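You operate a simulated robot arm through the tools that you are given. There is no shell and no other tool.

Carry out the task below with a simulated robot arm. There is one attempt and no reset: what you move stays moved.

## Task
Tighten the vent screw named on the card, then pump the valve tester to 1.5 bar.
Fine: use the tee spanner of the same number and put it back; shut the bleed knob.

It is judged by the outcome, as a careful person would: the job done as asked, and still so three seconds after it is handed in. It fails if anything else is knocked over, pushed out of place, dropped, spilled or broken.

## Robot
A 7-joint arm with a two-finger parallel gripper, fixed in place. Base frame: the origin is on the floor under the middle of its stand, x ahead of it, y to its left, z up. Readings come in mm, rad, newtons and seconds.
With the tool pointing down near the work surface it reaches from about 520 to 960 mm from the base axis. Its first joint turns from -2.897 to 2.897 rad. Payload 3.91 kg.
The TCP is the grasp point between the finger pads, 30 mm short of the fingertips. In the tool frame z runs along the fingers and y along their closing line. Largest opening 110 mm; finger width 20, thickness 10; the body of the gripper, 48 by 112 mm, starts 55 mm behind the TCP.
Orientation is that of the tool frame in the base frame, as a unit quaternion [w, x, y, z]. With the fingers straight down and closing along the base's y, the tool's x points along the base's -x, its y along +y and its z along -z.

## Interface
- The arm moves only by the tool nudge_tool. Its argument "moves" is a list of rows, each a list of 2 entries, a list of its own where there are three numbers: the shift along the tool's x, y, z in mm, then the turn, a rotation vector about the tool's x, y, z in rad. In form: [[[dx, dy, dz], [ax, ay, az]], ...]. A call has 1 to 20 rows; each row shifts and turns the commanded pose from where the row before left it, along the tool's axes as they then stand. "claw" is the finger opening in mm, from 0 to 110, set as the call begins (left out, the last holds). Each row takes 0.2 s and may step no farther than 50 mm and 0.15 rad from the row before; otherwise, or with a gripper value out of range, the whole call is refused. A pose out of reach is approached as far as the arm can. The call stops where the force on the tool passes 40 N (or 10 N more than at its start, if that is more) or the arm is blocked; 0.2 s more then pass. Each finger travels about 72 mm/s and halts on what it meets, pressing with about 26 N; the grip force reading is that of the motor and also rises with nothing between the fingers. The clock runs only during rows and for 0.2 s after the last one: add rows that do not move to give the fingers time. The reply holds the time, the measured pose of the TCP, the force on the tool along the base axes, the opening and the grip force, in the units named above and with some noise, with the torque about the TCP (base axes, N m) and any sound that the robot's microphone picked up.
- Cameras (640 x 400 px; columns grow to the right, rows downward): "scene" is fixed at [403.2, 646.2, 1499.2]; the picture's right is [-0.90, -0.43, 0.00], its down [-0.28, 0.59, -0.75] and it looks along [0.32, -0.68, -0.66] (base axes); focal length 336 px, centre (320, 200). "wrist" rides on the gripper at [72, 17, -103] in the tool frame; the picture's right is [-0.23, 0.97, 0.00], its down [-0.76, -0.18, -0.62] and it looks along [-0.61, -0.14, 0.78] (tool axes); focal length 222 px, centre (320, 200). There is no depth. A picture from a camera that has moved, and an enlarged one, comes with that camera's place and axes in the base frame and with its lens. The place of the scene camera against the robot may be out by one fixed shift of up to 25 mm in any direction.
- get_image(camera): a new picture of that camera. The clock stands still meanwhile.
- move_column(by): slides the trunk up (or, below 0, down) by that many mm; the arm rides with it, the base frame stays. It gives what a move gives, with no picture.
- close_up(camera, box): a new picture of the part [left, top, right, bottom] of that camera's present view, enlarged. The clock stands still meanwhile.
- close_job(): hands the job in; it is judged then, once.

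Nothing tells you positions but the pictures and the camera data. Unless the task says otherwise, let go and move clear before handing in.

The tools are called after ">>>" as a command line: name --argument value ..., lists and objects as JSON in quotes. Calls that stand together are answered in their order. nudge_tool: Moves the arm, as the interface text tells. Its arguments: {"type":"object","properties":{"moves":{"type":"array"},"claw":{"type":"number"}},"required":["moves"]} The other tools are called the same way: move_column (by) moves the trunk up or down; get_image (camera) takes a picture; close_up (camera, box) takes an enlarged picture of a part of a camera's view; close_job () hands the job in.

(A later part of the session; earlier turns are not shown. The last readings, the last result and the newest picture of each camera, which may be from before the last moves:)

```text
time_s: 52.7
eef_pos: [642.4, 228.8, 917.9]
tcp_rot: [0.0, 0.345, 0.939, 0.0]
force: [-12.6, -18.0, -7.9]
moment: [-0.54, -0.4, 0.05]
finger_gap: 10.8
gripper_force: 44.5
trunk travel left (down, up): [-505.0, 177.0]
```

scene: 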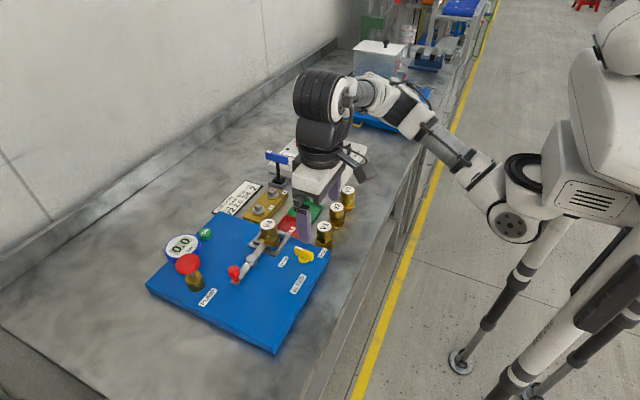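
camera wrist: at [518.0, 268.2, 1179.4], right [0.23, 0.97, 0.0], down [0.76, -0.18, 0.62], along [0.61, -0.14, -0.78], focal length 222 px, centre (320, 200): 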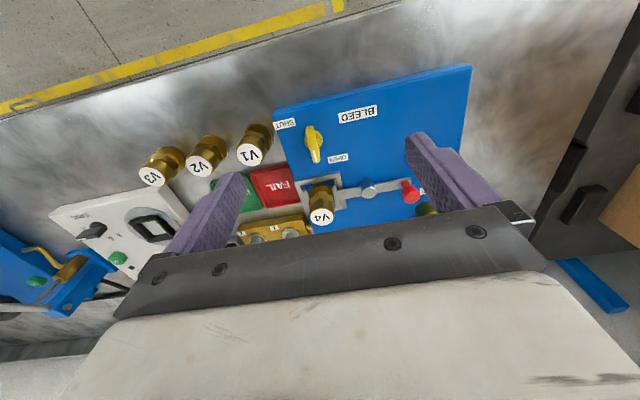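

The pivot is slightly off my rotation centre and a side force has built up. I'll shift about 1.2 mm towards -x, -y to relieve it.

>>> nudge_tool --moves '[[[-0.1, -1.2, 0], [0, 0, 0]], [[0, 0, 0], [0, 0, 0]]]'

>>> close_up --camera "wrist" --box '[240, 110, 400, 210]'

```text
time_s: 53.3
eef_pos: [642.1, 229.6, 917.5]
tcp_rot: [-0.001, 0.344, 0.939, 0.0]
force: [-8.5, -13.2, -9.0]
moment: [-0.85, -0.47, 0.0]
finger_gap: 11.0
gripper_force: 45.2
trunk travel left (down, up): [-505.0, 177.0]
```

```text
4.00 times, centred on (320, 160) of wrist
camera zoom: at [598.3, 288.1, 1021.5], right [0.8, 0.6, 0.0], down [0.47, -0.63, 0.62], along [0.37, -0.5, -0.78], focal length 888 px, centre (320, 360)
```

zoom: 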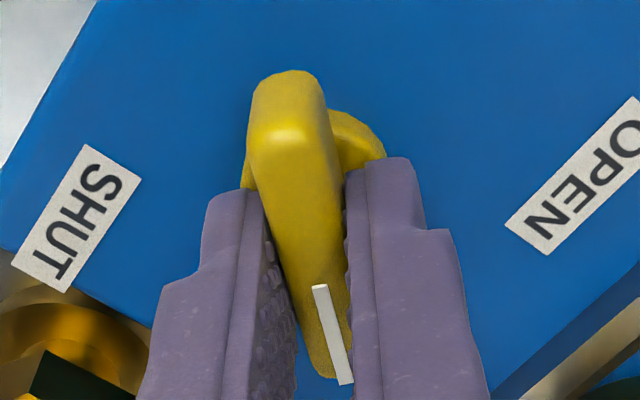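

The side force is falling. The real pivot seems to be about 3 mm towards -x from my grip centre, so I'll relieve the rest and include that offset while turning.

>>> nudge_tool --moves '[[[-0.1, -1.3, 0], [0, 0, 0]], [[0, 0, 0], [0, 0, 0]]]'

```text
time_s: 53.9
eef_pos: [642.0, 228.6, 918.9]
tcp_rot: [-0.001, 0.344, 0.939, 0.002]
force: [-3.0, -5.6, -11.4]
moment: [-0.75, -0.56, -0.01]
finger_gap: 10.9
gripper_force: 44.7
trunk travel left (down, up): [-505.0, 177.0]
```

The lateral force is nearly gone. I'll ease down slightly to relieve the vertical pull and go on turning.

>>> nudge_tool --moves '[[[0, -0.4, 0.8], [0, 0, 0]], [[0.1, -0.33, 0], [0, 0, 0.1]], [[0.1, -0.33, 0], [0, 0, 0.1]], [[0.1, -0.33, 0], [0, 0, 0.1]], [[0, 0, 0], [0, 0, 0]]]'

```text
time_s: 55.1
eef_pos: [642.0, 228.5, 918.9]
tcp_rot: [0.0, 0.481, 0.877, 0.001]
force: [19.3, 17.3, 14.5]
moment: [-0.36, 0.02, -0.09]
finger_gap: 10.9
gripper_force: 44.5
trunk travel left (down, up): [-505.0, 177.0]
```

The force has swung the other way, so the pivot is in fact at the grip centre and I over-compensated. I'll undo most of that.

>>> nudge_tool --moves '[[[0.2, 1.0, -0.5], [0, 0, 0]], [[0, 0, 0], [0, 0, 0]]]'

```text
time_s: 55.7
eef_pos: [641.9, 227.7, 916.9]
tcp_rot: [0.0, 0.482, 0.876, 0.001]
force: [21.2, 15.3, 16.9]
moment: [1.11, 0.44, -0.06]
finger_gap: 11.1
gripper_force: 45.0
trunk travel left (down, up): [-505.0, 177.0]
```

The force hasn't dropped, so something else may be touching. I'll look from both cameras before moving.

>>> get_image --camera "scene"

>>> close_up --camera "scene" --box '[260, 190, 356, 270]'

>>> get_image --camera "wrist"

```text
taken
```

scene: 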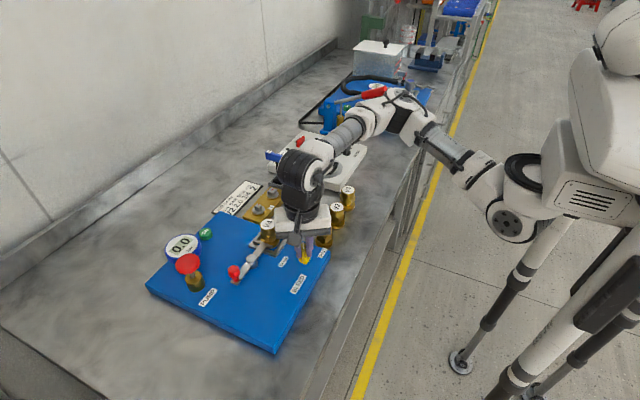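

```text
5.00 times, centred on (308, 230) of scene
camera zoom: at [403.2, 646.2, 1499.2], right [-0.9, -0.43, 0.0], down [-0.28, 0.59, -0.75], along [0.32, -0.68, -0.66], focal length 1679 px, centre (380, 50)
```

zoom: 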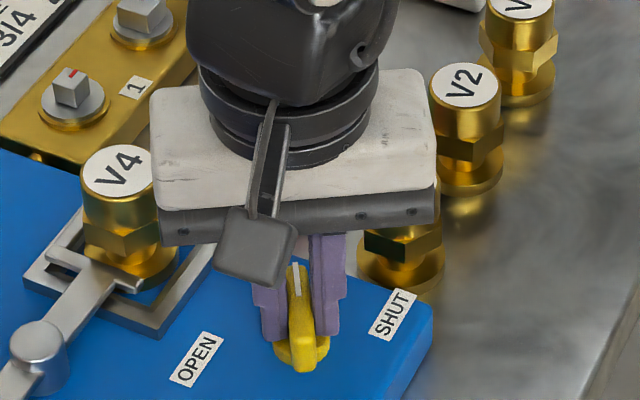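

```text
taken
camera wrist: at [617.2, 297.9, 1021.6], right [0.94, 0.33, 0.0], down [0.26, -0.74, 0.62], along [0.21, -0.59, -0.78], focal length 222 px, centre (320, 200)
```

wrist: 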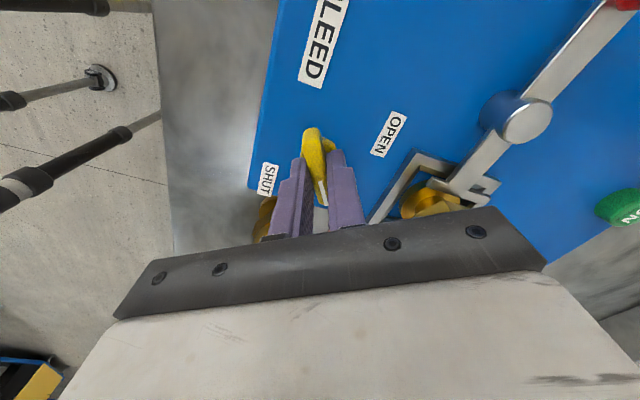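

Nothing else is near the gripper, but the fingertips may be pressing on the knob's base disc. I'll raise 2 mm.

>>> nudge_tool --moves '[[[0, 0, -1.2], [0, 0, 0]], [[0, 0, 0], [0, 0, 0]], [[0, 0, 0], [0, 0, 0]]]'

```text
time_s: 56.5
eef_pos: [641.4, 228.3, 916.5]
tcp_rot: [-0.001, 0.48, 0.877, 0.001]
force: [21.6, 14.6, 11.1]
moment: [1.14, 0.18, -0.11]
finger_gap: 11.0
gripper_force: 44.8
trunk travel left (down, up): [-505.0, 177.0]
```

The lateral force persists, so I'll release the bar, let the arm settle, and grip it again at this angle.

>>> nudge_tool --moves '[[[0, 0, 0], [0, 0, 0]], [[0, 0, 0], [0, 0, 0]], [[0, 0, 0], [0, 0, 0]]]' --claw 36

>>> close_up --camera "wrist" --box '[240, 110, 400, 210]'

>>> close_up --camera "scene" --box '[290, 225, 340, 270]'

```text
time_s: 57.3
eef_pos: [639.8, 228.6, 918.4]
tcp_rot: [0.0, 0.481, 0.877, 0.0]
force: [0.1, 1.1, -0.1]
moment: [0.01, 0.02, 0.0]
finger_gap: 35.8
gripper_force: 0.0
trunk travel left (down, up): [-505.0, 177.0]
```

```text
4.00 times, centred on (320, 160) of wrist
camera zoom: at [616.4, 297.4, 1021.8], right [0.94, 0.33, 0.0], down [0.26, -0.74, 0.62], along [0.21, -0.59, -0.78], focal length 888 px, centre (320, 360)
```

zoom: 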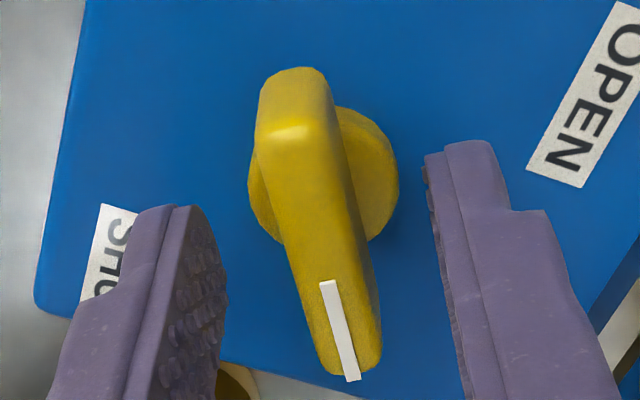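

```text
8.89 times, centred on (315, 248) of scene
camera zoom: at [403.2, 646.2, 1499.2], right [-0.9, -0.43, 0.0], down [-0.28, 0.59, -0.75], along [0.32, -0.68, -0.66], focal length 2985 px, centre (364, -222)
```

zoom: 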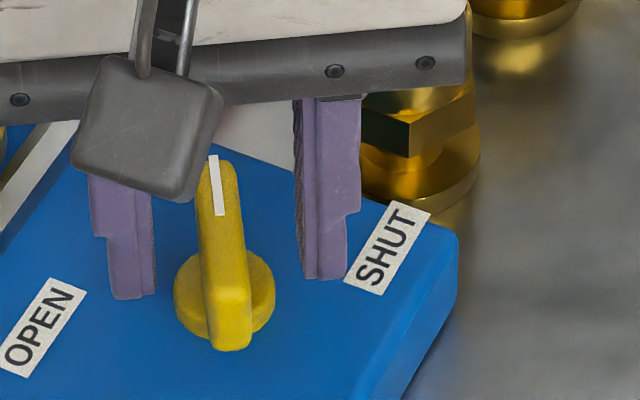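

The knob stays put at about 57° of turn, and the bar sits about 0.9 mm to the tool's +y side. I'll shift by that much and close again.

>>> nudge_tool --moves '[[[0, 0.9, -0.5], [0, 0, 0]], [[0, 0, 0], [0, 0, 0]], [[0, 0, 0], [0, 0, 0]], [[0, 0, 0], [0, 0, 0]]]' --claw 0

```text
time_s: 58.3
eef_pos: [642.0, 228.6, 918.2]
tcp_rot: [0.0, 0.48, 0.877, 0.0]
force: [2.1, -0.5, -2.3]
moment: [0.07, -0.01, -0.02]
finger_gap: 11.1
gripper_force: 45.1
trunk travel left (down, up): [-505.0, 177.0]
```

The grip is now free of side force. I'll turn further in small steps.

>>> nudge_tool --moves '[[[0, 0, 0], [0, 0, 0.1]], [[0, 0, 0], [0, 0, 0.1]], [[0, 0, 0], [0, 0, 0]]]'

```text
time_s: 59.1
eef_pos: [642.2, 228.3, 919.3]
tcp_rot: [0.0, 0.565, 0.825, -0.001]
force: [-7.5, -5.6, -8.3]
moment: [0.49, 0.06, 0.02]
finger_gap: 10.8
gripper_force: 45.0
trunk travel left (down, up): [-505.0, 177.0]
```

68.8° now. I'll continue with a slight trim against the side force.

>>> nudge_tool --moves '[[[0, -0.3, 0.3], [0, 0, 0.1]], [[0, 0, 0], [0, 0, 0.1]], [[0, 0, 0], [0, 0, 0]]]'

```text
time_s: 59.9
eef_pos: [641.5, 227.9, 918.3]
tcp_rot: [0.0, 0.645, 0.765, 0.0]
force: [-17.9, -8.7, -14.1]
moment: [0.73, 0.16, 0.04]
finger_gap: 10.9
gripper_force: 45.3
trunk travel left (down, up): [-505.0, 177.0]
```

80° now with the force building again. I'll release and re-grip to reset it.

>>> nudge_tool --moves '[[[0, 0, 0], [0, 0, 0]], [[0, 0, 0], [0, 0, 0]], [[0, 0, 0], [0, 0, 0]]]' --claw 36

>>> close_up --camera "wrist" --box '[240, 110, 400, 210]'

>>> close_up --camera "scene" --box '[290, 225, 340, 270]'

```text
time_s: 60.7
eef_pos: [641.5, 227.7, 919.6]
tcp_rot: [0.0, 0.645, 0.764, 0.0]
force: [-0.3, 0.0, -0.7]
moment: [0.02, -0.01, 0.03]
finger_gap: 35.8
gripper_force: 0.0
trunk travel left (down, up): [-505.0, 177.0]
```

```text
4.00 times, centred on (320, 160) of wrist
camera zoom: at [646.8, 302.2, 1022.9], right [1.0, -0.06, 0.0], down [-0.05, -0.78, 0.62], along [-0.04, -0.62, -0.78], focal length 888 px, centre (320, 360)
```

zoom: 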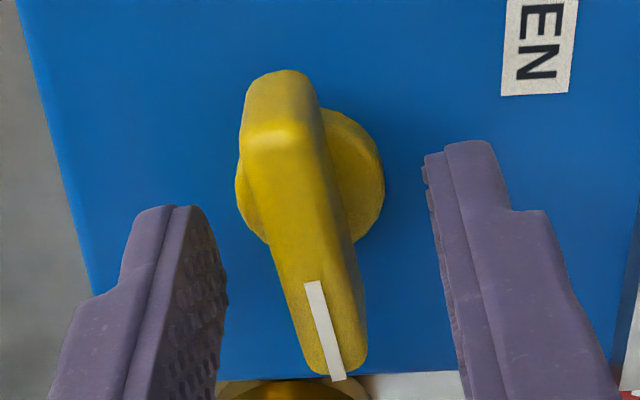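

```text
8.89 times, centred on (315, 248) of scene
camera zoom: at [403.2, 646.2, 1499.2], right [-0.9, -0.43, 0.0], down [-0.28, 0.59, -0.75], along [0.32, -0.68, -0.66], focal length 2985 px, centre (364, -222)
```

zoom: 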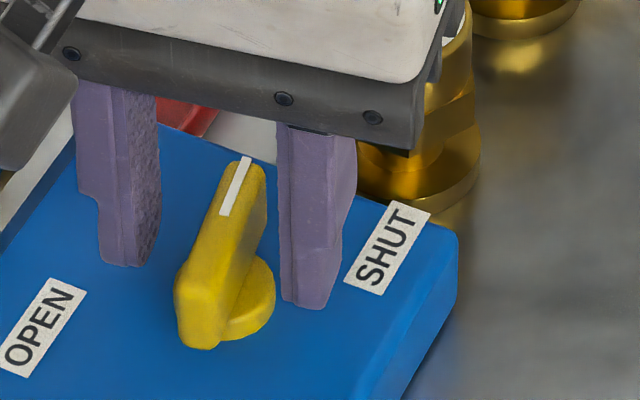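

The bar now sits about 1.2 mm to the tool's -y side. I'll shift by that, re-grip and finish the turn.

>>> nudge_tool --moves '[[[0, -1.2, 0], [0, 0, 0]], [[0, 0, 0], [0, 0, 0]], [[0, 0, 0], [0, 0, 0]], [[0, 0, 0], [0, 0, 0]]]' --claw 0

>>> nudge_tool --moves '[[[0, 0, 0], [0, 0, 0.08]], [[0, 0, 0], [0, 0, 0.08]], [[0, 0, 0], [0, 0, 0]]]'

```text
time_s: 61.7
eef_pos: [639.9, 228.6, 919.3]
tcp_rot: [0.0, 0.645, 0.764, 0.0]
force: [5.8, 2.0, 0.3]
moment: [0.02, -0.07, 0.0]
finger_gap: 10.7
gripper_force: 44.9
trunk travel left (down, up): [-505.0, 177.0]
```

```text
time_s: 62.5
eef_pos: [640.3, 228.2, 920.1]
tcp_rot: [-0.001, 0.704, 0.71, 0.001]
force: [-0.3, -1.7, 0.5]
moment: [1.04, -0.05, 0.04]
finger_gap: 10.7
gripper_force: 45.0
trunk travel left (down, up): [-505.0, 177.0]
```

89.5° now with no stop felt. I'll carry on carefully to see whether there is a stop.

>>> nudge_tool --moves '[[[0, 0, 0], [0, 0, 0.06]], [[0, 0, 0], [0, 0, 0]], [[0, 0, 0], [0, 0, 0]]]'

>>> close_up --camera "scene" --box '[290, 225, 340, 270]'

>>> close_up --camera "wrist" --box '[240, 110, 400, 210]'

```text
time_s: 63.3
eef_pos: [640.4, 227.2, 919.4]
tcp_rot: [0.0, 0.725, 0.689, 0.0]
force: [-1.8, 0.8, -3.3]
moment: [-0.46, -0.08, 1.05]
finger_gap: 11.3
gripper_force: 44.7
trunk travel left (down, up): [-505.0, 177.0]
```

```text
8.89 times, centred on (315, 248) of scene
camera zoom: at [403.2, 646.2, 1499.2], right [-0.9, -0.43, 0.0], down [-0.28, 0.59, -0.75], along [0.32, -0.68, -0.66], focal length 2985 px, centre (364, -222)
```

zoom: 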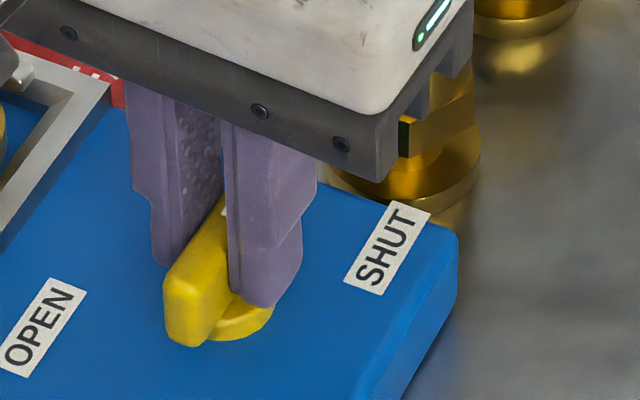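

```text
4.00 times, centred on (320, 160) of wrist
camera zoom: at [661.3, 299.3, 1022.7], right [0.96, -0.28, 0.0], down [-0.22, -0.75, 0.62], along [-0.17, -0.6, -0.78], focal length 888 px, centre (320, 360)
```

zoom: 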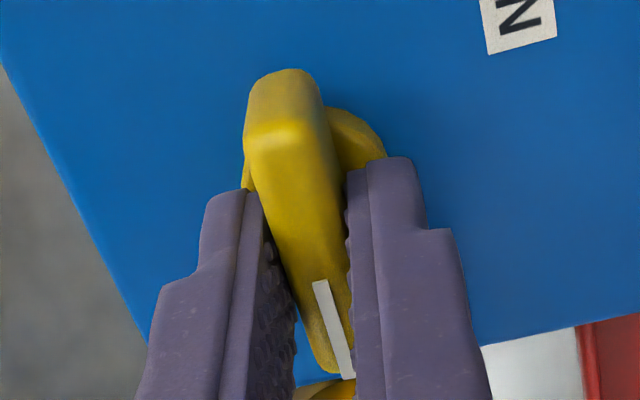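

The torque rose to 1.05 N m at about 92°: the knob is at its SHUT stop, a quarter turn from OPEN. I'll release it and rise straight up.

>>> nudge_tool --moves '[[[0, 0, 0], [0, 0, -0.04]], [[0, 0, 0], [0, 0, 0]]]'

>>> nudge_tool --moves '[[[0, 0, 0], [0, 0, 0]], [[0, 0, 0], [0, 0, 0]], [[0, 0, 0], [0, 0, 0]], [[0, 0, -10], [0, 0, 0]], [[0, 0, -20], [0, 0, 0]], [[0, 0, -30], [0, 0, 0]], [[0, 0, -40], [0, 0, 0]], [[0, 0, -40], [0, 0, 0]], [[0, 0, 0], [0, 0, 0]]]' --claw 40

>>> close_up --camera "scene" --box '[280, 225, 344, 265]'

>>> get_image --camera "wrist"

>>> get_image --camera "scene"

```text
time_s: 63.9
eef_pos: [639.3, 229.6, 919.2]
tcp_rot: [-0.001, 0.711, 0.704, 0.0]
force: [-3.7, 3.1, -3.9]
moment: [-0.09, 0.0, 0.41]
finger_gap: 10.8
gripper_force: 45.1
trunk travel left (down, up): [-505.0, 177.0]
```

```text
time_s: 65.9
eef_pos: [640.2, 228.2, 1062.6]
tcp_rot: [0.0, 0.711, 0.703, 0.0]
force: [-0.3, 0.2, -0.3]
moment: [0.01, 0.01, -0.01]
finger_gap: 40.2
gripper_force: 0.1
trunk travel left (down, up): [-505.0, 177.0]
```

```text
10.00 times, centred on (312, 245) of scene
camera zoom: at [403.2, 646.2, 1499.2], right [-0.9, -0.43, 0.0], down [-0.28, 0.59, -0.75], along [0.32, -0.68, -0.66], focal length 3358 px, centre (400, -250)
```

zoom: 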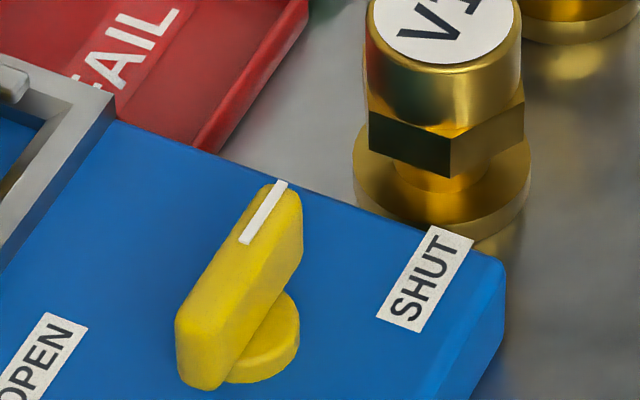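

```text
taken
camera wrist: at [658.9, 299.6, 1165.2], right [0.97, -0.24, 0.0], down [-0.19, -0.76, 0.62], along [-0.15, -0.6, -0.78], focal length 222 px, centre (320, 200)
```

wrist: 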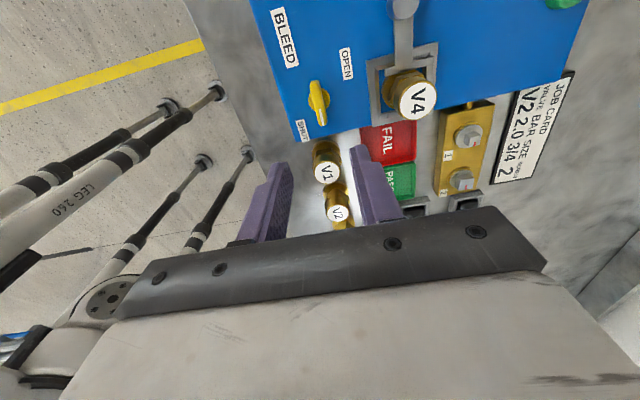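

```text
taken
```

scene: 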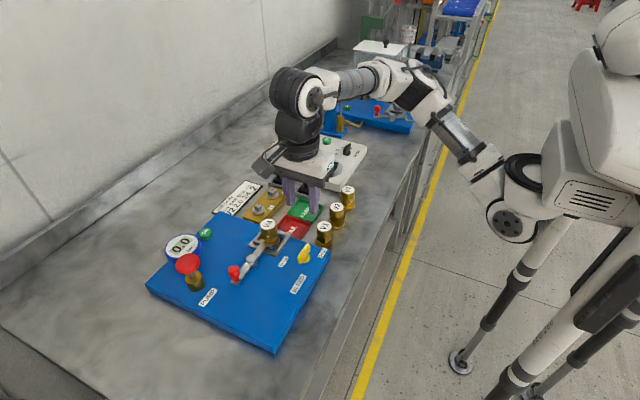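

The bleed knob's pointer now stands at SHUT. Next I'll turn the tool back to its normal heading and go towards the pump for a look.

>>> nudge_tool --moves '[[[0, 0, 0], [0, 0, -0.144]], [[0, 0, 0], [0, 0, -0.144]], [[0, 0, 0], [0, 0, -0.144]], [[0, 0, 0], [0, 0, -0.144]], [[0, 0, 0], [0, 0, -0.144]], [[0, 0, 0], [0, 0, -0.144]], [[0, 0, 0], [0, 0, -0.144]], [[0, 0, 0], [0, 0, -0.144]], [[0, 0, 0], [0, 0, -0.144]], [[0, 0, 0], [0, 0, -0.144]], [[0, 0, 0], [0, 0, -0.144]], [[0, 0, 0], [0, 0, 0]]]' --claw 110

>>> nudge_tool --moves '[[[-23, 27, -4], [0, 0, 0]], [[-23, 27, -4], [0, 0, 0]], [[-23, 27, -4], [0, 0, 0]], [[-23, 27, -4], [0, 0, 0]], [[-23, 27, -4], [0, 0, 0]], [[0, 0, 0], [0, 0, 0]], [[0, 0, 0], [0, 0, 0]]]'

>>> get_image --camera "wrist"

>>> close_up --camera "scene" --box '[144, 220, 240, 300]'

```text
time_s: 68.5
eef_pos: [640.5, 226.8, 1059.2]
tcp_rot: [0.0, -0.001, 1.0, 0.0]
force: [0.6, 0.4, 0.2]
moment: [0.01, 0.01, 0.0]
finger_gap: 110.0
gripper_force: 0.1
trunk travel left (down, up): [-505.0, 177.0]
```

```text
time_s: 70.1
eef_pos: [757.9, 361.6, 1080.0]
tcp_rot: [-0.001, 0.0, 1.0, 0.0]
force: [-1.1, -0.7, -0.1]
moment: [0.02, 0.0, 0.02]
finger_gap: 109.8
gripper_force: 0.0
trunk travel left (down, up): [-505.0, 177.0]
```

```text
taken
camera wrist: at [685.5, 378.3, 1183.6], right [0.23, 0.97, 0.0], down [0.76, -0.18, 0.62], along [0.61, -0.14, -0.78], focal length 222 px, centre (320, 200)
```

wrist: 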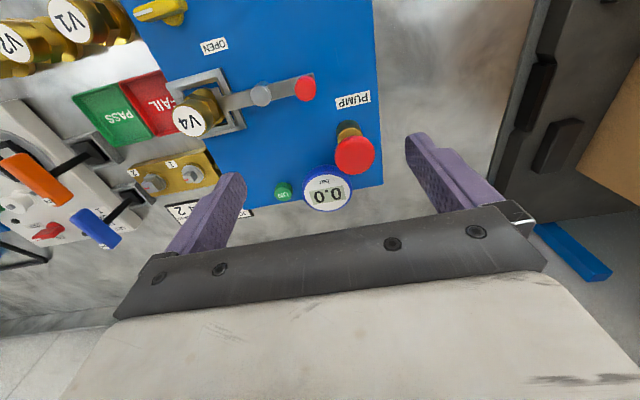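

```text
5.00 times, centred on (192, 260) of scene
camera zoom: at [403.2, 646.2, 1499.2], right [-0.9, -0.43, 0.0], down [-0.28, 0.59, -0.75], along [0.32, -0.68, -0.66], focal length 1679 px, centre (960, -100)
```

zoom: 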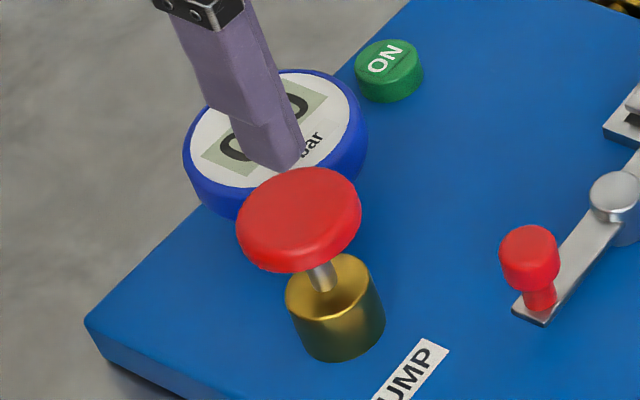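

The pump's red button and the gauge (0.0 bar) are in view. I'll zoom in on the pump.

>>> close_up --camera "wrist" --box '[300, 110, 396, 170]'

>>> close_up --camera "wrist" --box '[290, 150, 370, 215]'

```text
6.67 times, centred on (348, 140) of wrist
camera zoom: at [685.5, 378.3, 1183.6], right [0.23, 0.97, 0.0], down [0.76, -0.18, 0.62], along [0.61, -0.14, -0.78], focal length 1481 px, centre (133, 600)
```

zoom: 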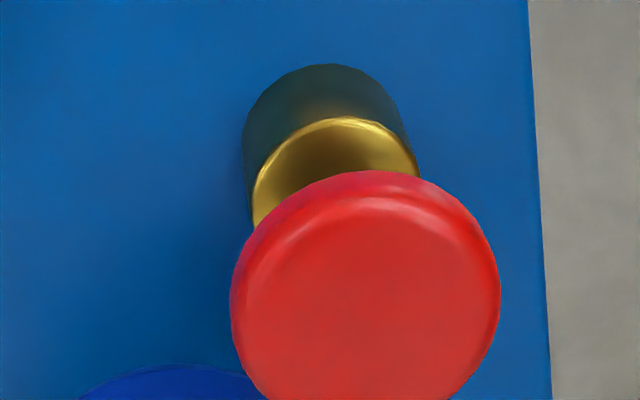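

```text
6.15 times, centred on (330, 182) of wrist
camera zoom: at [685.5, 378.3, 1183.6], right [0.23, 0.97, 0.0], down [0.76, -0.18, 0.62], along [0.61, -0.14, -0.78], focal length 1367 px, centre (258, 308)
```

zoom: 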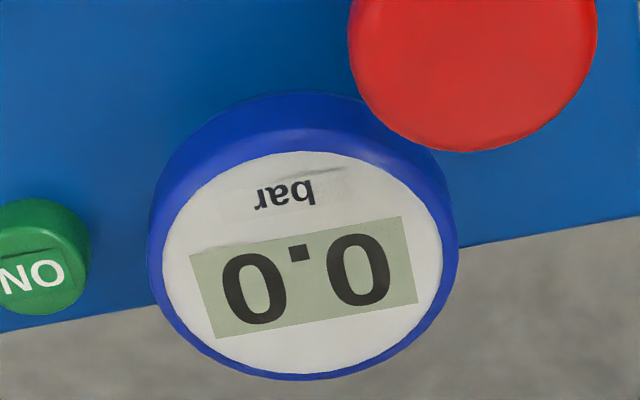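

The pump button is about 46 mm across with its centre at about (809.5, 390, 952). I'll close the fingers, move above it and lower to about 15 mm over its top.

>>> nudge_tool --moves '[[[-25.8, 14.2, 0], [0, 0, 0]], [[-25.8, 14.2, 0], [0, 0, 0]], [[0, 0, 0], [0, 0, 0]], [[0, 0, 30], [0, 0, 0]], [[0, 0, 25], [0, 0, 0]], [[0, 0, 15], [0, 0, 0]], [[0, 0, 0], [0, 0, 0]], [[0, 0, 0], [0, 0, 0]]]' --claw 0

>>> get_image --camera "wrist"

>>> close_up --camera "scene" --box '[144, 210, 240, 300]'

```text
time_s: 71.9
eef_pos: [778.4, 375.4, 1008.5]
tcp_rot: [0.0, -0.001, 1.0, 0.001]
force: [-0.8, 0.1, 0.0]
moment: [0.0, -0.02, 0.02]
finger_gap: 0.0
gripper_force: 25.9
out of reach, approached as far as the arm can: row 2
trunk travel left (down, up): [-505.0, 177.0]
```

```text
taken
camera wrist: at [707.4, 392.2, 1111.9], right [0.23, 0.97, 0.0], down [0.76, -0.18, 0.62], along [0.61, -0.14, -0.78], focal length 222 px, centre (320, 200)
```

wrist: 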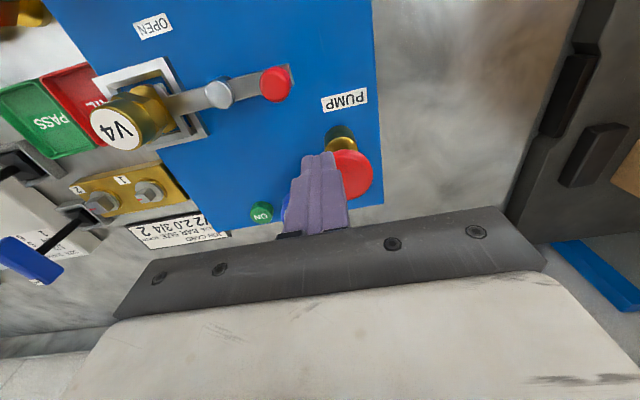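

```text
4.44 times, centred on (192, 255) of scene
camera zoom: at [403.2, 646.2, 1499.2], right [-0.9, -0.43, 0.0], down [-0.28, 0.59, -0.75], along [0.32, -0.68, -0.66], focal length 1493 px, centre (889, -44)
```

zoom: 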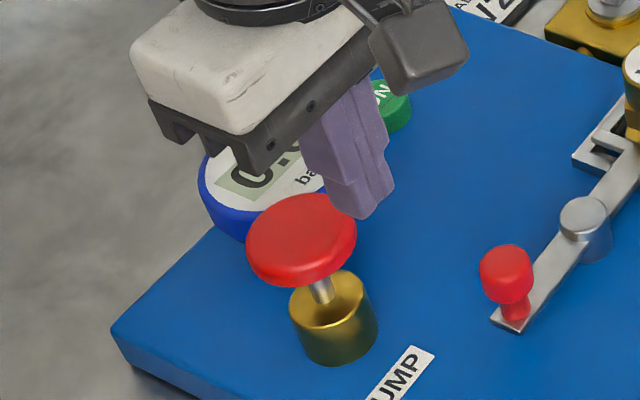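

The arm ran out of reach at the higher position and stopped short, at (778, 375). The reach should be better lower down, so I'll try the remaining shift at this height, where the fingertips are still about 18 mm above the button's top.

>>> nudge_tool --moves '[[[-10, 5, 0], [0, 0, 0]], [[-10, 5, 0], [0, 0, 0]], [[0, 0, 0], [0, 0, 0]]]'

```text
time_s: 72.7
eef_pos: [799.9, 385.7, 1008.6]
tcp_rot: [0.0, 0.0, 1.0, 0.0]
force: [0.0, 0.2, -0.2]
moment: [0.01, 0.0, 0.03]
finger_gap: 0.2
gripper_force: 25.7
trunk travel left (down, up): [-505.0, 177.0]
```

It reaches now. I'll do the rest of the shift.

>>> nudge_tool --moves '[[[-9, 4, 0], [0, 0, 0]], [[0, 0, 0], [0, 0, 0]], [[0, 0, 0], [0, 0, 0]]]'

>>> get_image --camera "wrist"

>>> close_up --camera "scene" --box '[144, 200, 240, 300]'

```text
time_s: 73.5
eef_pos: [807.8, 389.9, 1008.1]
tcp_rot: [0.0, -0.001, 1.0, 0.002]
force: [0.7, 0.3, 0.7]
moment: [0.03, -0.02, 0.02]
finger_gap: 0.0
gripper_force: 25.8
trunk travel left (down, up): [-505.0, 177.0]
```

```text
taken
camera wrist: at [735.4, 405.3, 1112.6], right [0.23, 0.97, 0.0], down [0.76, -0.18, 0.62], along [0.61, -0.14, -0.78], focal length 222 px, centre (320, 200)
```

wrist: 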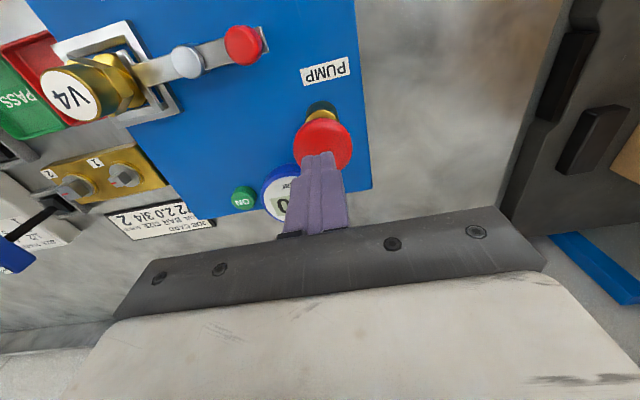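

```text
4.00 times, centred on (192, 250) of scene
camera zoom: at [403.2, 646.2, 1499.2], right [-0.9, -0.43, 0.0], down [-0.28, 0.59, -0.75], along [0.32, -0.68, -0.66], focal length 1343 px, centre (832, 0)
```

zoom: 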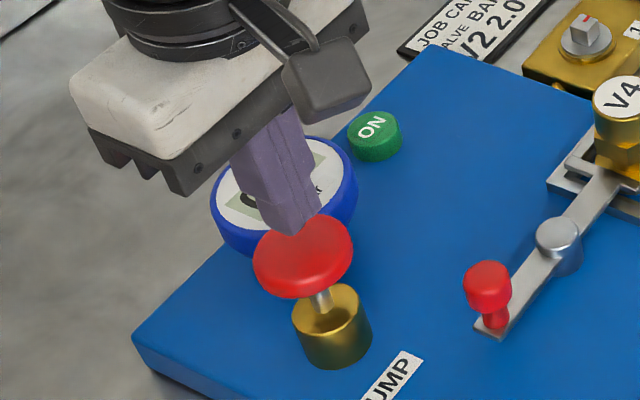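

The fingertips are over the button's centre. I'll turn the hand about 30° counter-clockwise so that the wrist camera can see the gauge beside the fingers.

>>> nudge_tool --moves '[[[0, 0, 0], [0, 0, -0.13]], [[0, 0, 0], [0, 0, -0.13]], [[0, 0, 0], [0, 0, -0.13]], [[0, 0, 0], [0, 0, -0.13]], [[0, 0, 0], [0, 0, 0]], [[0, 0, 0], [0, 0, 0]]]'

>>> get_image --camera "wrist"

>>> close_up --camera "wrist" --box '[220, 100, 348, 220]'

```text
time_s: 74.9
eef_pos: [806.9, 387.9, 1008.8]
tcp_rot: [0.0, -0.259, 0.966, 0.001]
force: [0.4, -1.0, -0.6]
moment: [0.01, -0.02, -0.01]
finger_gap: 0.1
gripper_force: 25.6
trunk travel left (down, up): [-505.0, 177.0]
```

```text
taken
camera wrist: at [736.8, 367.5, 1112.1], right [-0.29, 0.96, 0.0], down [0.75, 0.23, 0.62], along [0.6, 0.18, -0.78], focal length 222 px, centre (320, 200)
```

wrist: 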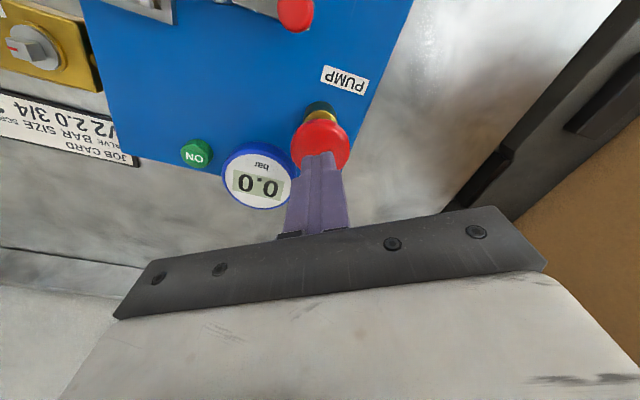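

```text
3.33 times, centred on (284, 160) of wrist
camera zoom: at [736.8, 367.5, 1112.1], right [-0.29, 0.96, 0.0], down [0.75, 0.23, 0.62], along [0.6, 0.18, -0.78], focal length 740 px, centre (440, 333)
```

zoom: 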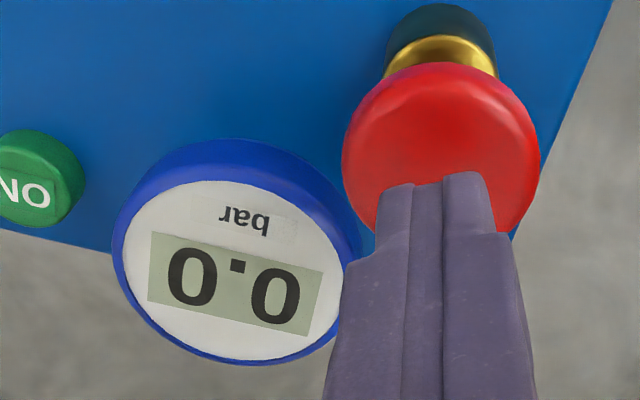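

The gauge is readable beside the fingers and reads 0.0. Now I'll lower onto the button in steps.

>>> nudge_tool --moves '[[[0, 0, 8], [0, 0, 0]], [[0, 0, 5], [0, 0, 0]], [[0, 0, 3], [0, 0, 0]], [[0, 0, 2], [0, 0, 0]], [[0, 0, 2], [0, 0, 0]], [[0, 0, 0], [0, 0, 0]]]'

>>> close_up --camera "wrist" --box '[220, 100, 380, 220]'

>>> close_up --camera "scene" --box '[160, 230, 224, 290]'

```text
time_s: 76.3
eef_pos: [808.6, 391.0, 989.2]
tcp_rot: [0.0, -0.259, 0.966, 0.0]
force: [0.0, 0.4, 1.6]
moment: [-0.04, -0.03, -0.01]
finger_gap: 0.1
gripper_force: 25.3
trunk travel left (down, up): [-505.0, 177.0]
```

```text
3.33 times, centred on (300, 160) of wrist
camera zoom: at [738.4, 368.8, 1093.0], right [-0.29, 0.96, 0.0], down [0.75, 0.23, 0.62], along [0.6, 0.18, -0.78], focal length 740 px, centre (387, 333)
```

zoom: 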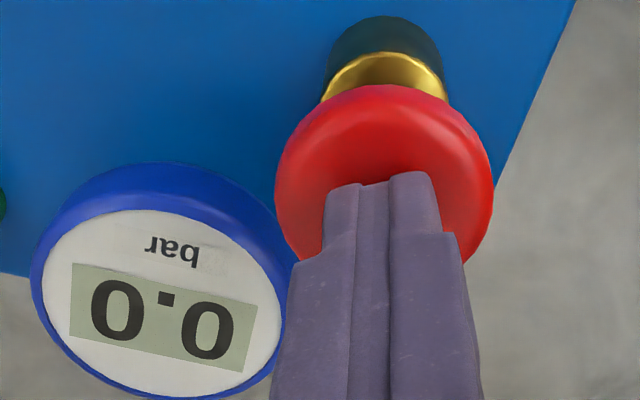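

```text
6.67 times, centred on (192, 260) of scene
camera zoom: at [403.2, 646.2, 1499.2], right [-0.9, -0.43, 0.0], down [-0.28, 0.59, -0.75], along [0.32, -0.68, -0.66], focal length 2239 px, centre (1173, -200)
```

zoom: 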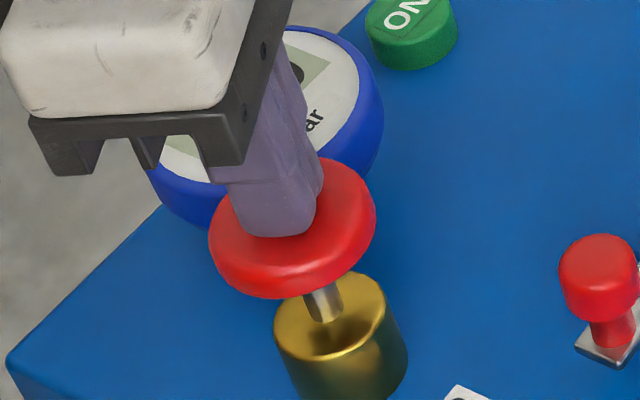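

I'm just touching the button. I'll press it down gradually.

>>> nudge_tool --moves '[[[0, 0, 3], [0, 0, 0]], [[0, 0, 3], [0, 0, 0]], [[0, 0, 3], [0, 0, 0]], [[0, 0, 0], [0, 0, 0]]]'

>>> close_up --camera "wrist" --box '[220, 100, 380, 220]'

```text
time_s: 77.3
eef_pos: [808.6, 391.0, 978.9]
tcp_rot: [0.0, -0.258, 0.966, 0.0]
force: [1.0, 0.5, 2.4]
moment: [0.04, -0.01, 0.03]
finger_gap: 0.3
gripper_force: 25.4
trunk travel left (down, up): [-505.0, 177.0]
```

```text
3.33 times, centred on (300, 160) of wrist
camera zoom: at [738.2, 368.3, 1083.2], right [-0.29, 0.96, 0.0], down [0.75, 0.23, 0.62], along [0.6, 0.18, -0.78], focal length 740 px, centre (387, 333)
```

zoom: 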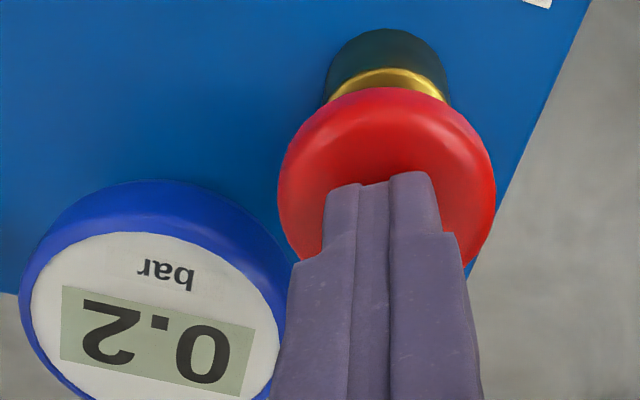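

The gauge shows 0.2 bar after about 9 mm of travel. I'll go on to the end of the stroke.

>>> nudge_tool --moves '[[[0, 0, 2], [0, 0, 0]], [[0, 0, 2], [0, 0, 0]], [[0, 0, 0], [0, 0, 0]]]'

>>> close_up --camera "wrist" --box '[220, 100, 380, 220]'

```text
time_s: 78.1
eef_pos: [809.2, 389.8, 975.4]
tcp_rot: [0.0, -0.258, 0.966, -0.001]
force: [-0.5, -1.8, 3.5]
moment: [-0.02, 0.03, 0.02]
finger_gap: 0.0
gripper_force: 25.4
trunk travel left (down, up): [-505.0, 177.0]
```

```text
3.33 times, centred on (300, 160) of wrist
camera zoom: at [738.1, 368.3, 1079.2], right [-0.29, 0.96, 0.0], down [0.75, 0.23, 0.62], along [0.6, 0.18, -0.78], focal length 740 px, centre (387, 333)
```

zoom: 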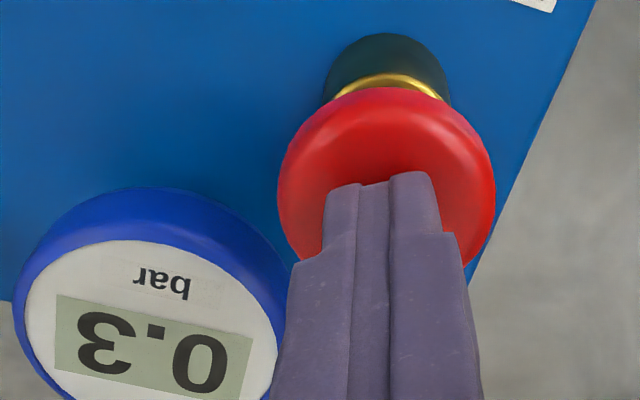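

0.3 bar now, rising in proportion to travel. I'll continue to the bottom of the stroke.

>>> nudge_tool --moves '[[[0, 0, 2], [0, 0, 0]], [[0, 0, 2], [0, 0, 0]], [[0, 0, 2], [0, 0, 0]], [[0, 0, 0], [0, 0, 0]]]'

>>> close_up --camera "wrist" --box '[220, 100, 380, 230]'

>>> close_up --camera "scene" --box '[160, 230, 224, 290]'

```text
time_s: 79.1
eef_pos: [807.3, 389.1, 969.5]
tcp_rot: [0.0, -0.258, 0.966, 0.001]
force: [1.4, -1.0, 3.0]
moment: [-0.04, -0.03, -0.01]
finger_gap: 0.0
gripper_force: 25.6
trunk travel left (down, up): [-505.0, 177.0]
```

```text
3.08 times, centred on (300, 165) of wrist
camera zoom: at [737.9, 368.6, 1073.5], right [-0.29, 0.96, 0.0], down [0.75, 0.23, 0.62], along [0.6, 0.18, -0.78], focal length 684 px, centre (382, 308)
```

zoom: 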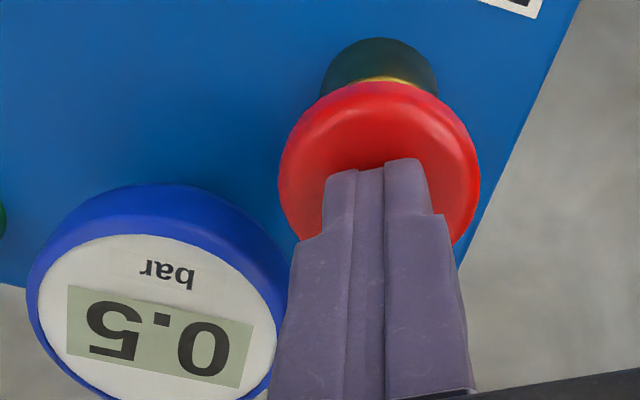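

```text
6.67 times, centred on (192, 260) of scene
camera zoom: at [403.2, 646.2, 1499.2], right [-0.9, -0.43, 0.0], down [-0.28, 0.59, -0.75], along [0.32, -0.68, -0.66], focal length 2239 px, centre (1173, -200)
```

zoom: 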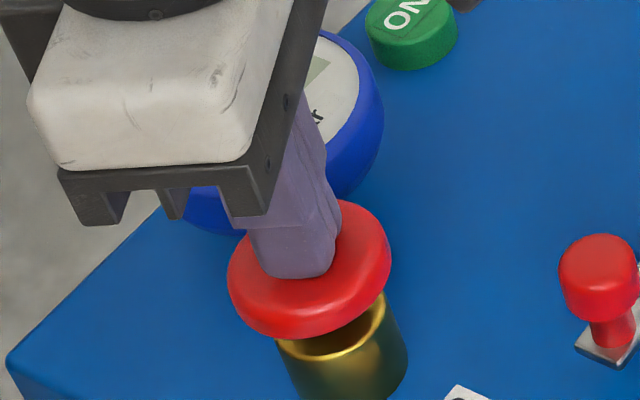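

0.5 bar now. I'll continue a few more millimetres to find the stroke's end.

>>> nudge_tool --moves '[[[0, 0, 1.5], [0, 0, 0]], [[0, 0, 1.5], [0, 0, 0]], [[0, 0, 0], [0, 0, 0]]]'

>>> close_up --camera "wrist" --box '[220, 100, 380, 230]'

```text
time_s: 79.9
eef_pos: [808.8, 389.4, 967.3]
tcp_rot: [0.0, -0.257, 0.966, 0.0]
force: [1.5, -0.7, 4.3]
moment: [-0.01, 0.0, 0.01]
finger_gap: 0.2
gripper_force: 25.7
trunk travel left (down, up): [-505.0, 177.0]
```

```text
3.08 times, centred on (300, 165) of wrist
camera zoom: at [737.8, 368.7, 1070.7], right [-0.29, 0.96, 0.0], down [0.75, 0.22, 0.62], along [0.6, 0.18, -0.78], focal length 684 px, centre (382, 308)
```

zoom: 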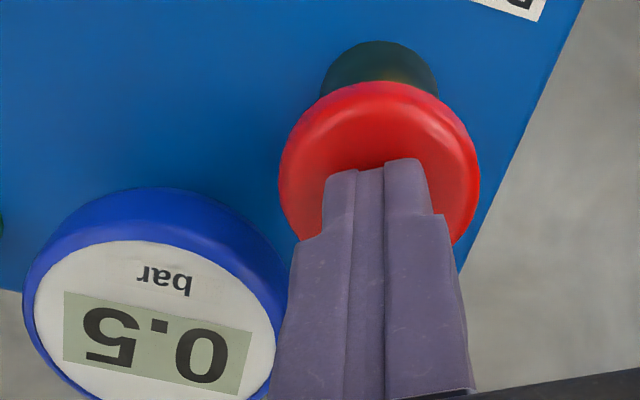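

Still 0.5, so this stroke looks spent. I'll rise to let the button return and check that the pressure holds.

>>> nudge_tool --moves '[[[0, 0, -5], [0, 0, 0]], [[0, 0, -10], [0, 0, 0]], [[0, 0, -10], [0, 0, 0]], [[0, 0, 0], [0, 0, 0]], [[0, 0, 0], [0, 0, 0]]]'

>>> close_up --camera "wrist" --box '[220, 100, 380, 220]'

>>> close_up --camera "scene" --box '[160, 230, 224, 290]'

```text
time_s: 81.1
eef_pos: [808.0, 390.9, 990.8]
tcp_rot: [0.0, -0.258, 0.966, 0.0]
force: [0.4, 0.0, -0.7]
moment: [-0.02, 0.04, 0.01]
finger_gap: 0.0
gripper_force: 26.0
trunk travel left (down, up): [-505.0, 177.0]
```

```text
3.33 times, centred on (300, 160) of wrist
camera zoom: at [737.9, 369.2, 1094.6], right [-0.29, 0.96, 0.0], down [0.75, 0.23, 0.62], along [0.6, 0.18, -0.78], focal length 740 px, centre (387, 333)
```

zoom: 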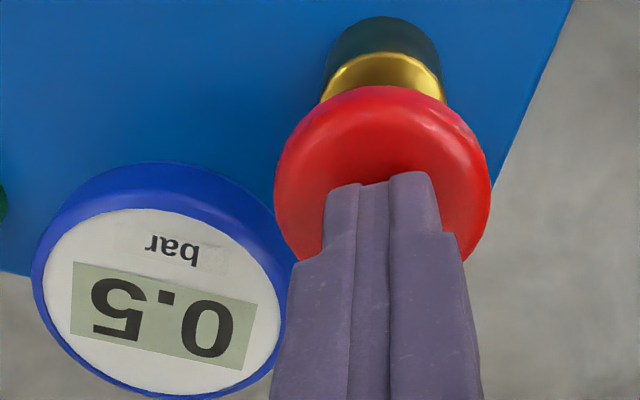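

```text
6.67 times, centred on (192, 260) of scene
camera zoom: at [403.2, 646.2, 1499.2], right [-0.9, -0.43, 0.0], down [-0.28, 0.59, -0.75], along [0.32, -0.68, -0.66], focal length 2239 px, centre (1173, -200)
```

zoom: 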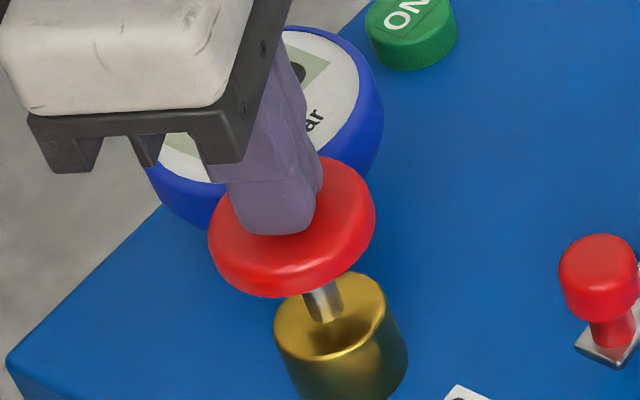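

The button sprang back and the pressure holds at 0.5 bar. Second stroke now, watching the gauge on the way.

>>> nudge_tool --moves '[[[0, 0, 4], [0, 0, 0]], [[0, 0, 4], [0, 0, 0]], [[0, 0, 4], [0, 0, 0]], [[0, 0, 4], [0, 0, 0]], [[0, 0, 4], [0, 0, 0]], [[0, 0, 2], [0, 0, 0]], [[0, 0, 0], [0, 0, 0]]]'

>>> close_up --camera "wrist" --box '[220, 100, 380, 230]'

```text
time_s: 82.7
eef_pos: [809.0, 389.7, 970.2]
tcp_rot: [0.0, -0.257, 0.966, 0.0]
force: [-2.4, -2.4, 3.7]
moment: [-0.09, 0.12, 0.01]
finger_gap: 0.0
gripper_force: 25.9
trunk travel left (down, up): [-505.0, 177.0]
```

```text
3.08 times, centred on (300, 165) of wrist
camera zoom: at [738.0, 368.2, 1073.3], right [-0.29, 0.96, 0.0], down [0.75, 0.23, 0.62], along [0.6, 0.18, -0.78], focal length 684 px, centre (382, 308)
```

zoom: 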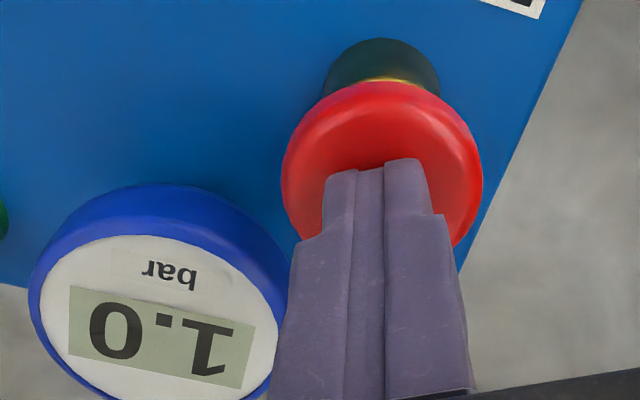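

1.0 bar now. I'll let the button return and check that it holds.

>>> nudge_tool --moves '[[[0, 0, -6], [0, 0, 0]], [[0, 0, -10], [0, 0, 0]], [[0, 0, -6], [0, 0, 0]], [[0, 0, 0], [0, 0, 0]], [[0, 0, 0], [0, 0, 0]]]'

>>> close_up --camera "wrist" --box '[220, 100, 380, 220]'

```text
time_s: 83.9
eef_pos: [808.7, 391.1, 992.2]
tcp_rot: [0.001, -0.258, 0.966, 0.0]
force: [0.6, 0.5, -0.6]
moment: [0.03, -0.02, -0.02]
finger_gap: 0.2
gripper_force: 25.9
trunk travel left (down, up): [-505.0, 177.0]
```

```text
3.33 times, centred on (300, 160) of wrist
camera zoom: at [737.8, 368.4, 1094.9], right [-0.29, 0.96, 0.0], down [0.75, 0.23, 0.62], along [0.6, 0.18, -0.78], focal length 740 px, centre (387, 333)
```

zoom: 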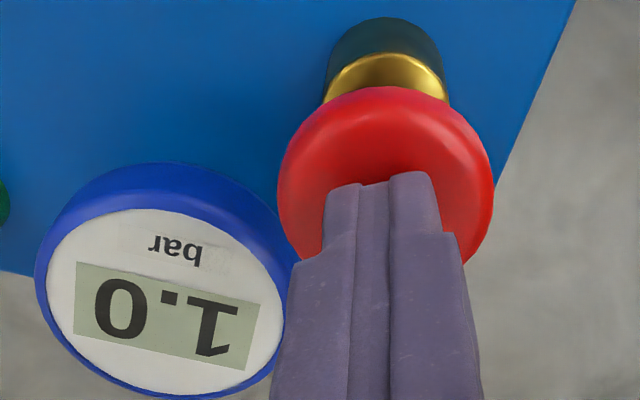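

The gauge holds at 1.0 bar. On the third stroke I'll go most of the way and then in small steps.

>>> nudge_tool --moves '[[[0, 0, 4], [0, 0, 0]], [[0, 0, 4], [0, 0, 0]], [[0, 0, 4], [0, 0, 0]], [[0, 0, 3], [0, 0, 0]], [[0, 0, 0], [0, 0, 0]]]'

>>> close_up --camera "wrist" --box '[220, 100, 380, 230]'

```text
time_s: 85.1
eef_pos: [808.1, 389.5, 978.1]
tcp_rot: [0.0, -0.258, 0.966, 0.001]
force: [-1.0, -3.3, 3.2]
moment: [-0.14, 0.07, 0.0]
finger_gap: 0.0
gripper_force: 26.2
trunk travel left (down, up): [-505.0, 177.0]
```

```text
3.08 times, centred on (300, 165) of wrist
camera zoom: at [737.6, 368.8, 1079.8], right [-0.29, 0.96, 0.0], down [0.75, 0.23, 0.62], along [0.6, 0.18, -0.78], focal length 684 px, centre (382, 308)
```

zoom: 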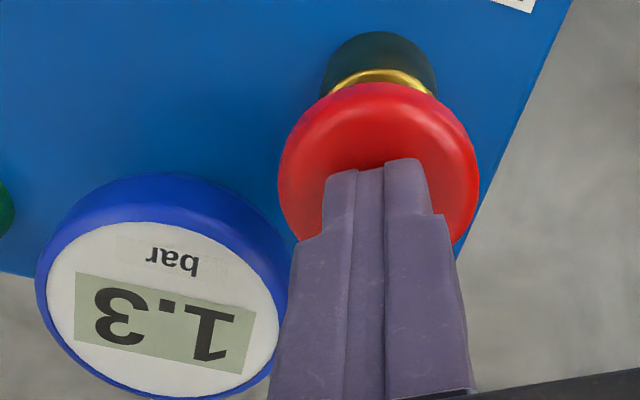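

1.3 bar. I'll go on in 1–2 mm steps.

>>> nudge_tool --moves '[[[0, 0, 2], [0, 0, 0]], [[0, 0, 2], [0, 0, 0]], [[0, 0, 0], [0, 0, 0]]]'

>>> close_up --camera "wrist" --box '[220, 100, 380, 230]'

```text
time_s: 85.9
eef_pos: [808.3, 390.5, 971.8]
tcp_rot: [0.0, -0.258, 0.966, 0.0]
force: [-1.2, -1.3, 4.0]
moment: [-0.07, 0.05, -0.02]
finger_gap: 0.0
gripper_force: 25.7
trunk travel left (down, up): [-505.0, 177.0]
```

```text
3.08 times, centred on (300, 165) of wrist
camera zoom: at [737.7, 369.0, 1075.8], right [-0.29, 0.96, 0.0], down [0.75, 0.22, 0.62], along [0.6, 0.18, -0.78], focal length 684 px, centre (382, 308)
```

zoom: 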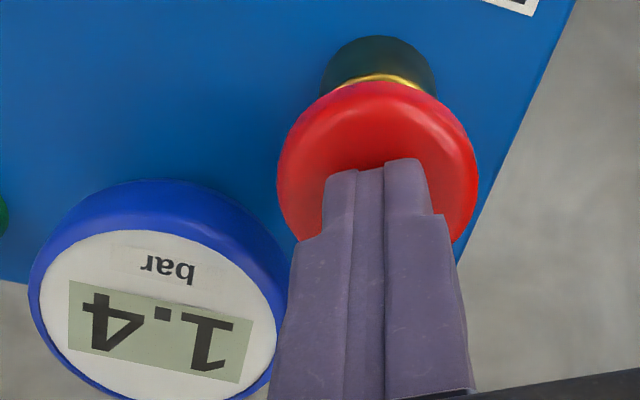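

>>> nudge_tool --moves '[[[0, 0, 1], [0, 0, 0]], [[0, 0, 0], [0, 0, 0]]]'

>>> close_up --camera "wrist" --box '[220, 100, 380, 230]'

```text
time_s: 86.5
eef_pos: [807.6, 391.4, 971.7]
tcp_rot: [-0.001, -0.258, 0.966, 0.001]
force: [-0.7, 0.1, 3.9]
moment: [0.02, 0.02, -0.03]
finger_gap: 0.0
gripper_force: 26.2
trunk travel left (down, up): [-505.0, 177.0]
```

```text
3.08 times, centred on (300, 165) of wrist
camera zoom: at [737.7, 369.0, 1074.8], right [-0.29, 0.96, 0.0], down [0.75, 0.23, 0.62], along [0.6, 0.18, -0.78], focal length 684 px, centre (382, 308)
```

zoom: 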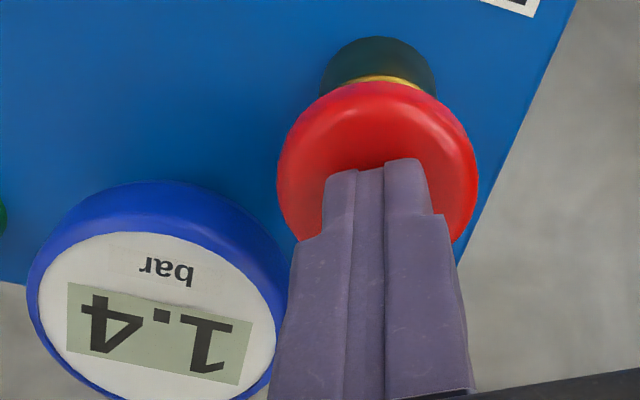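

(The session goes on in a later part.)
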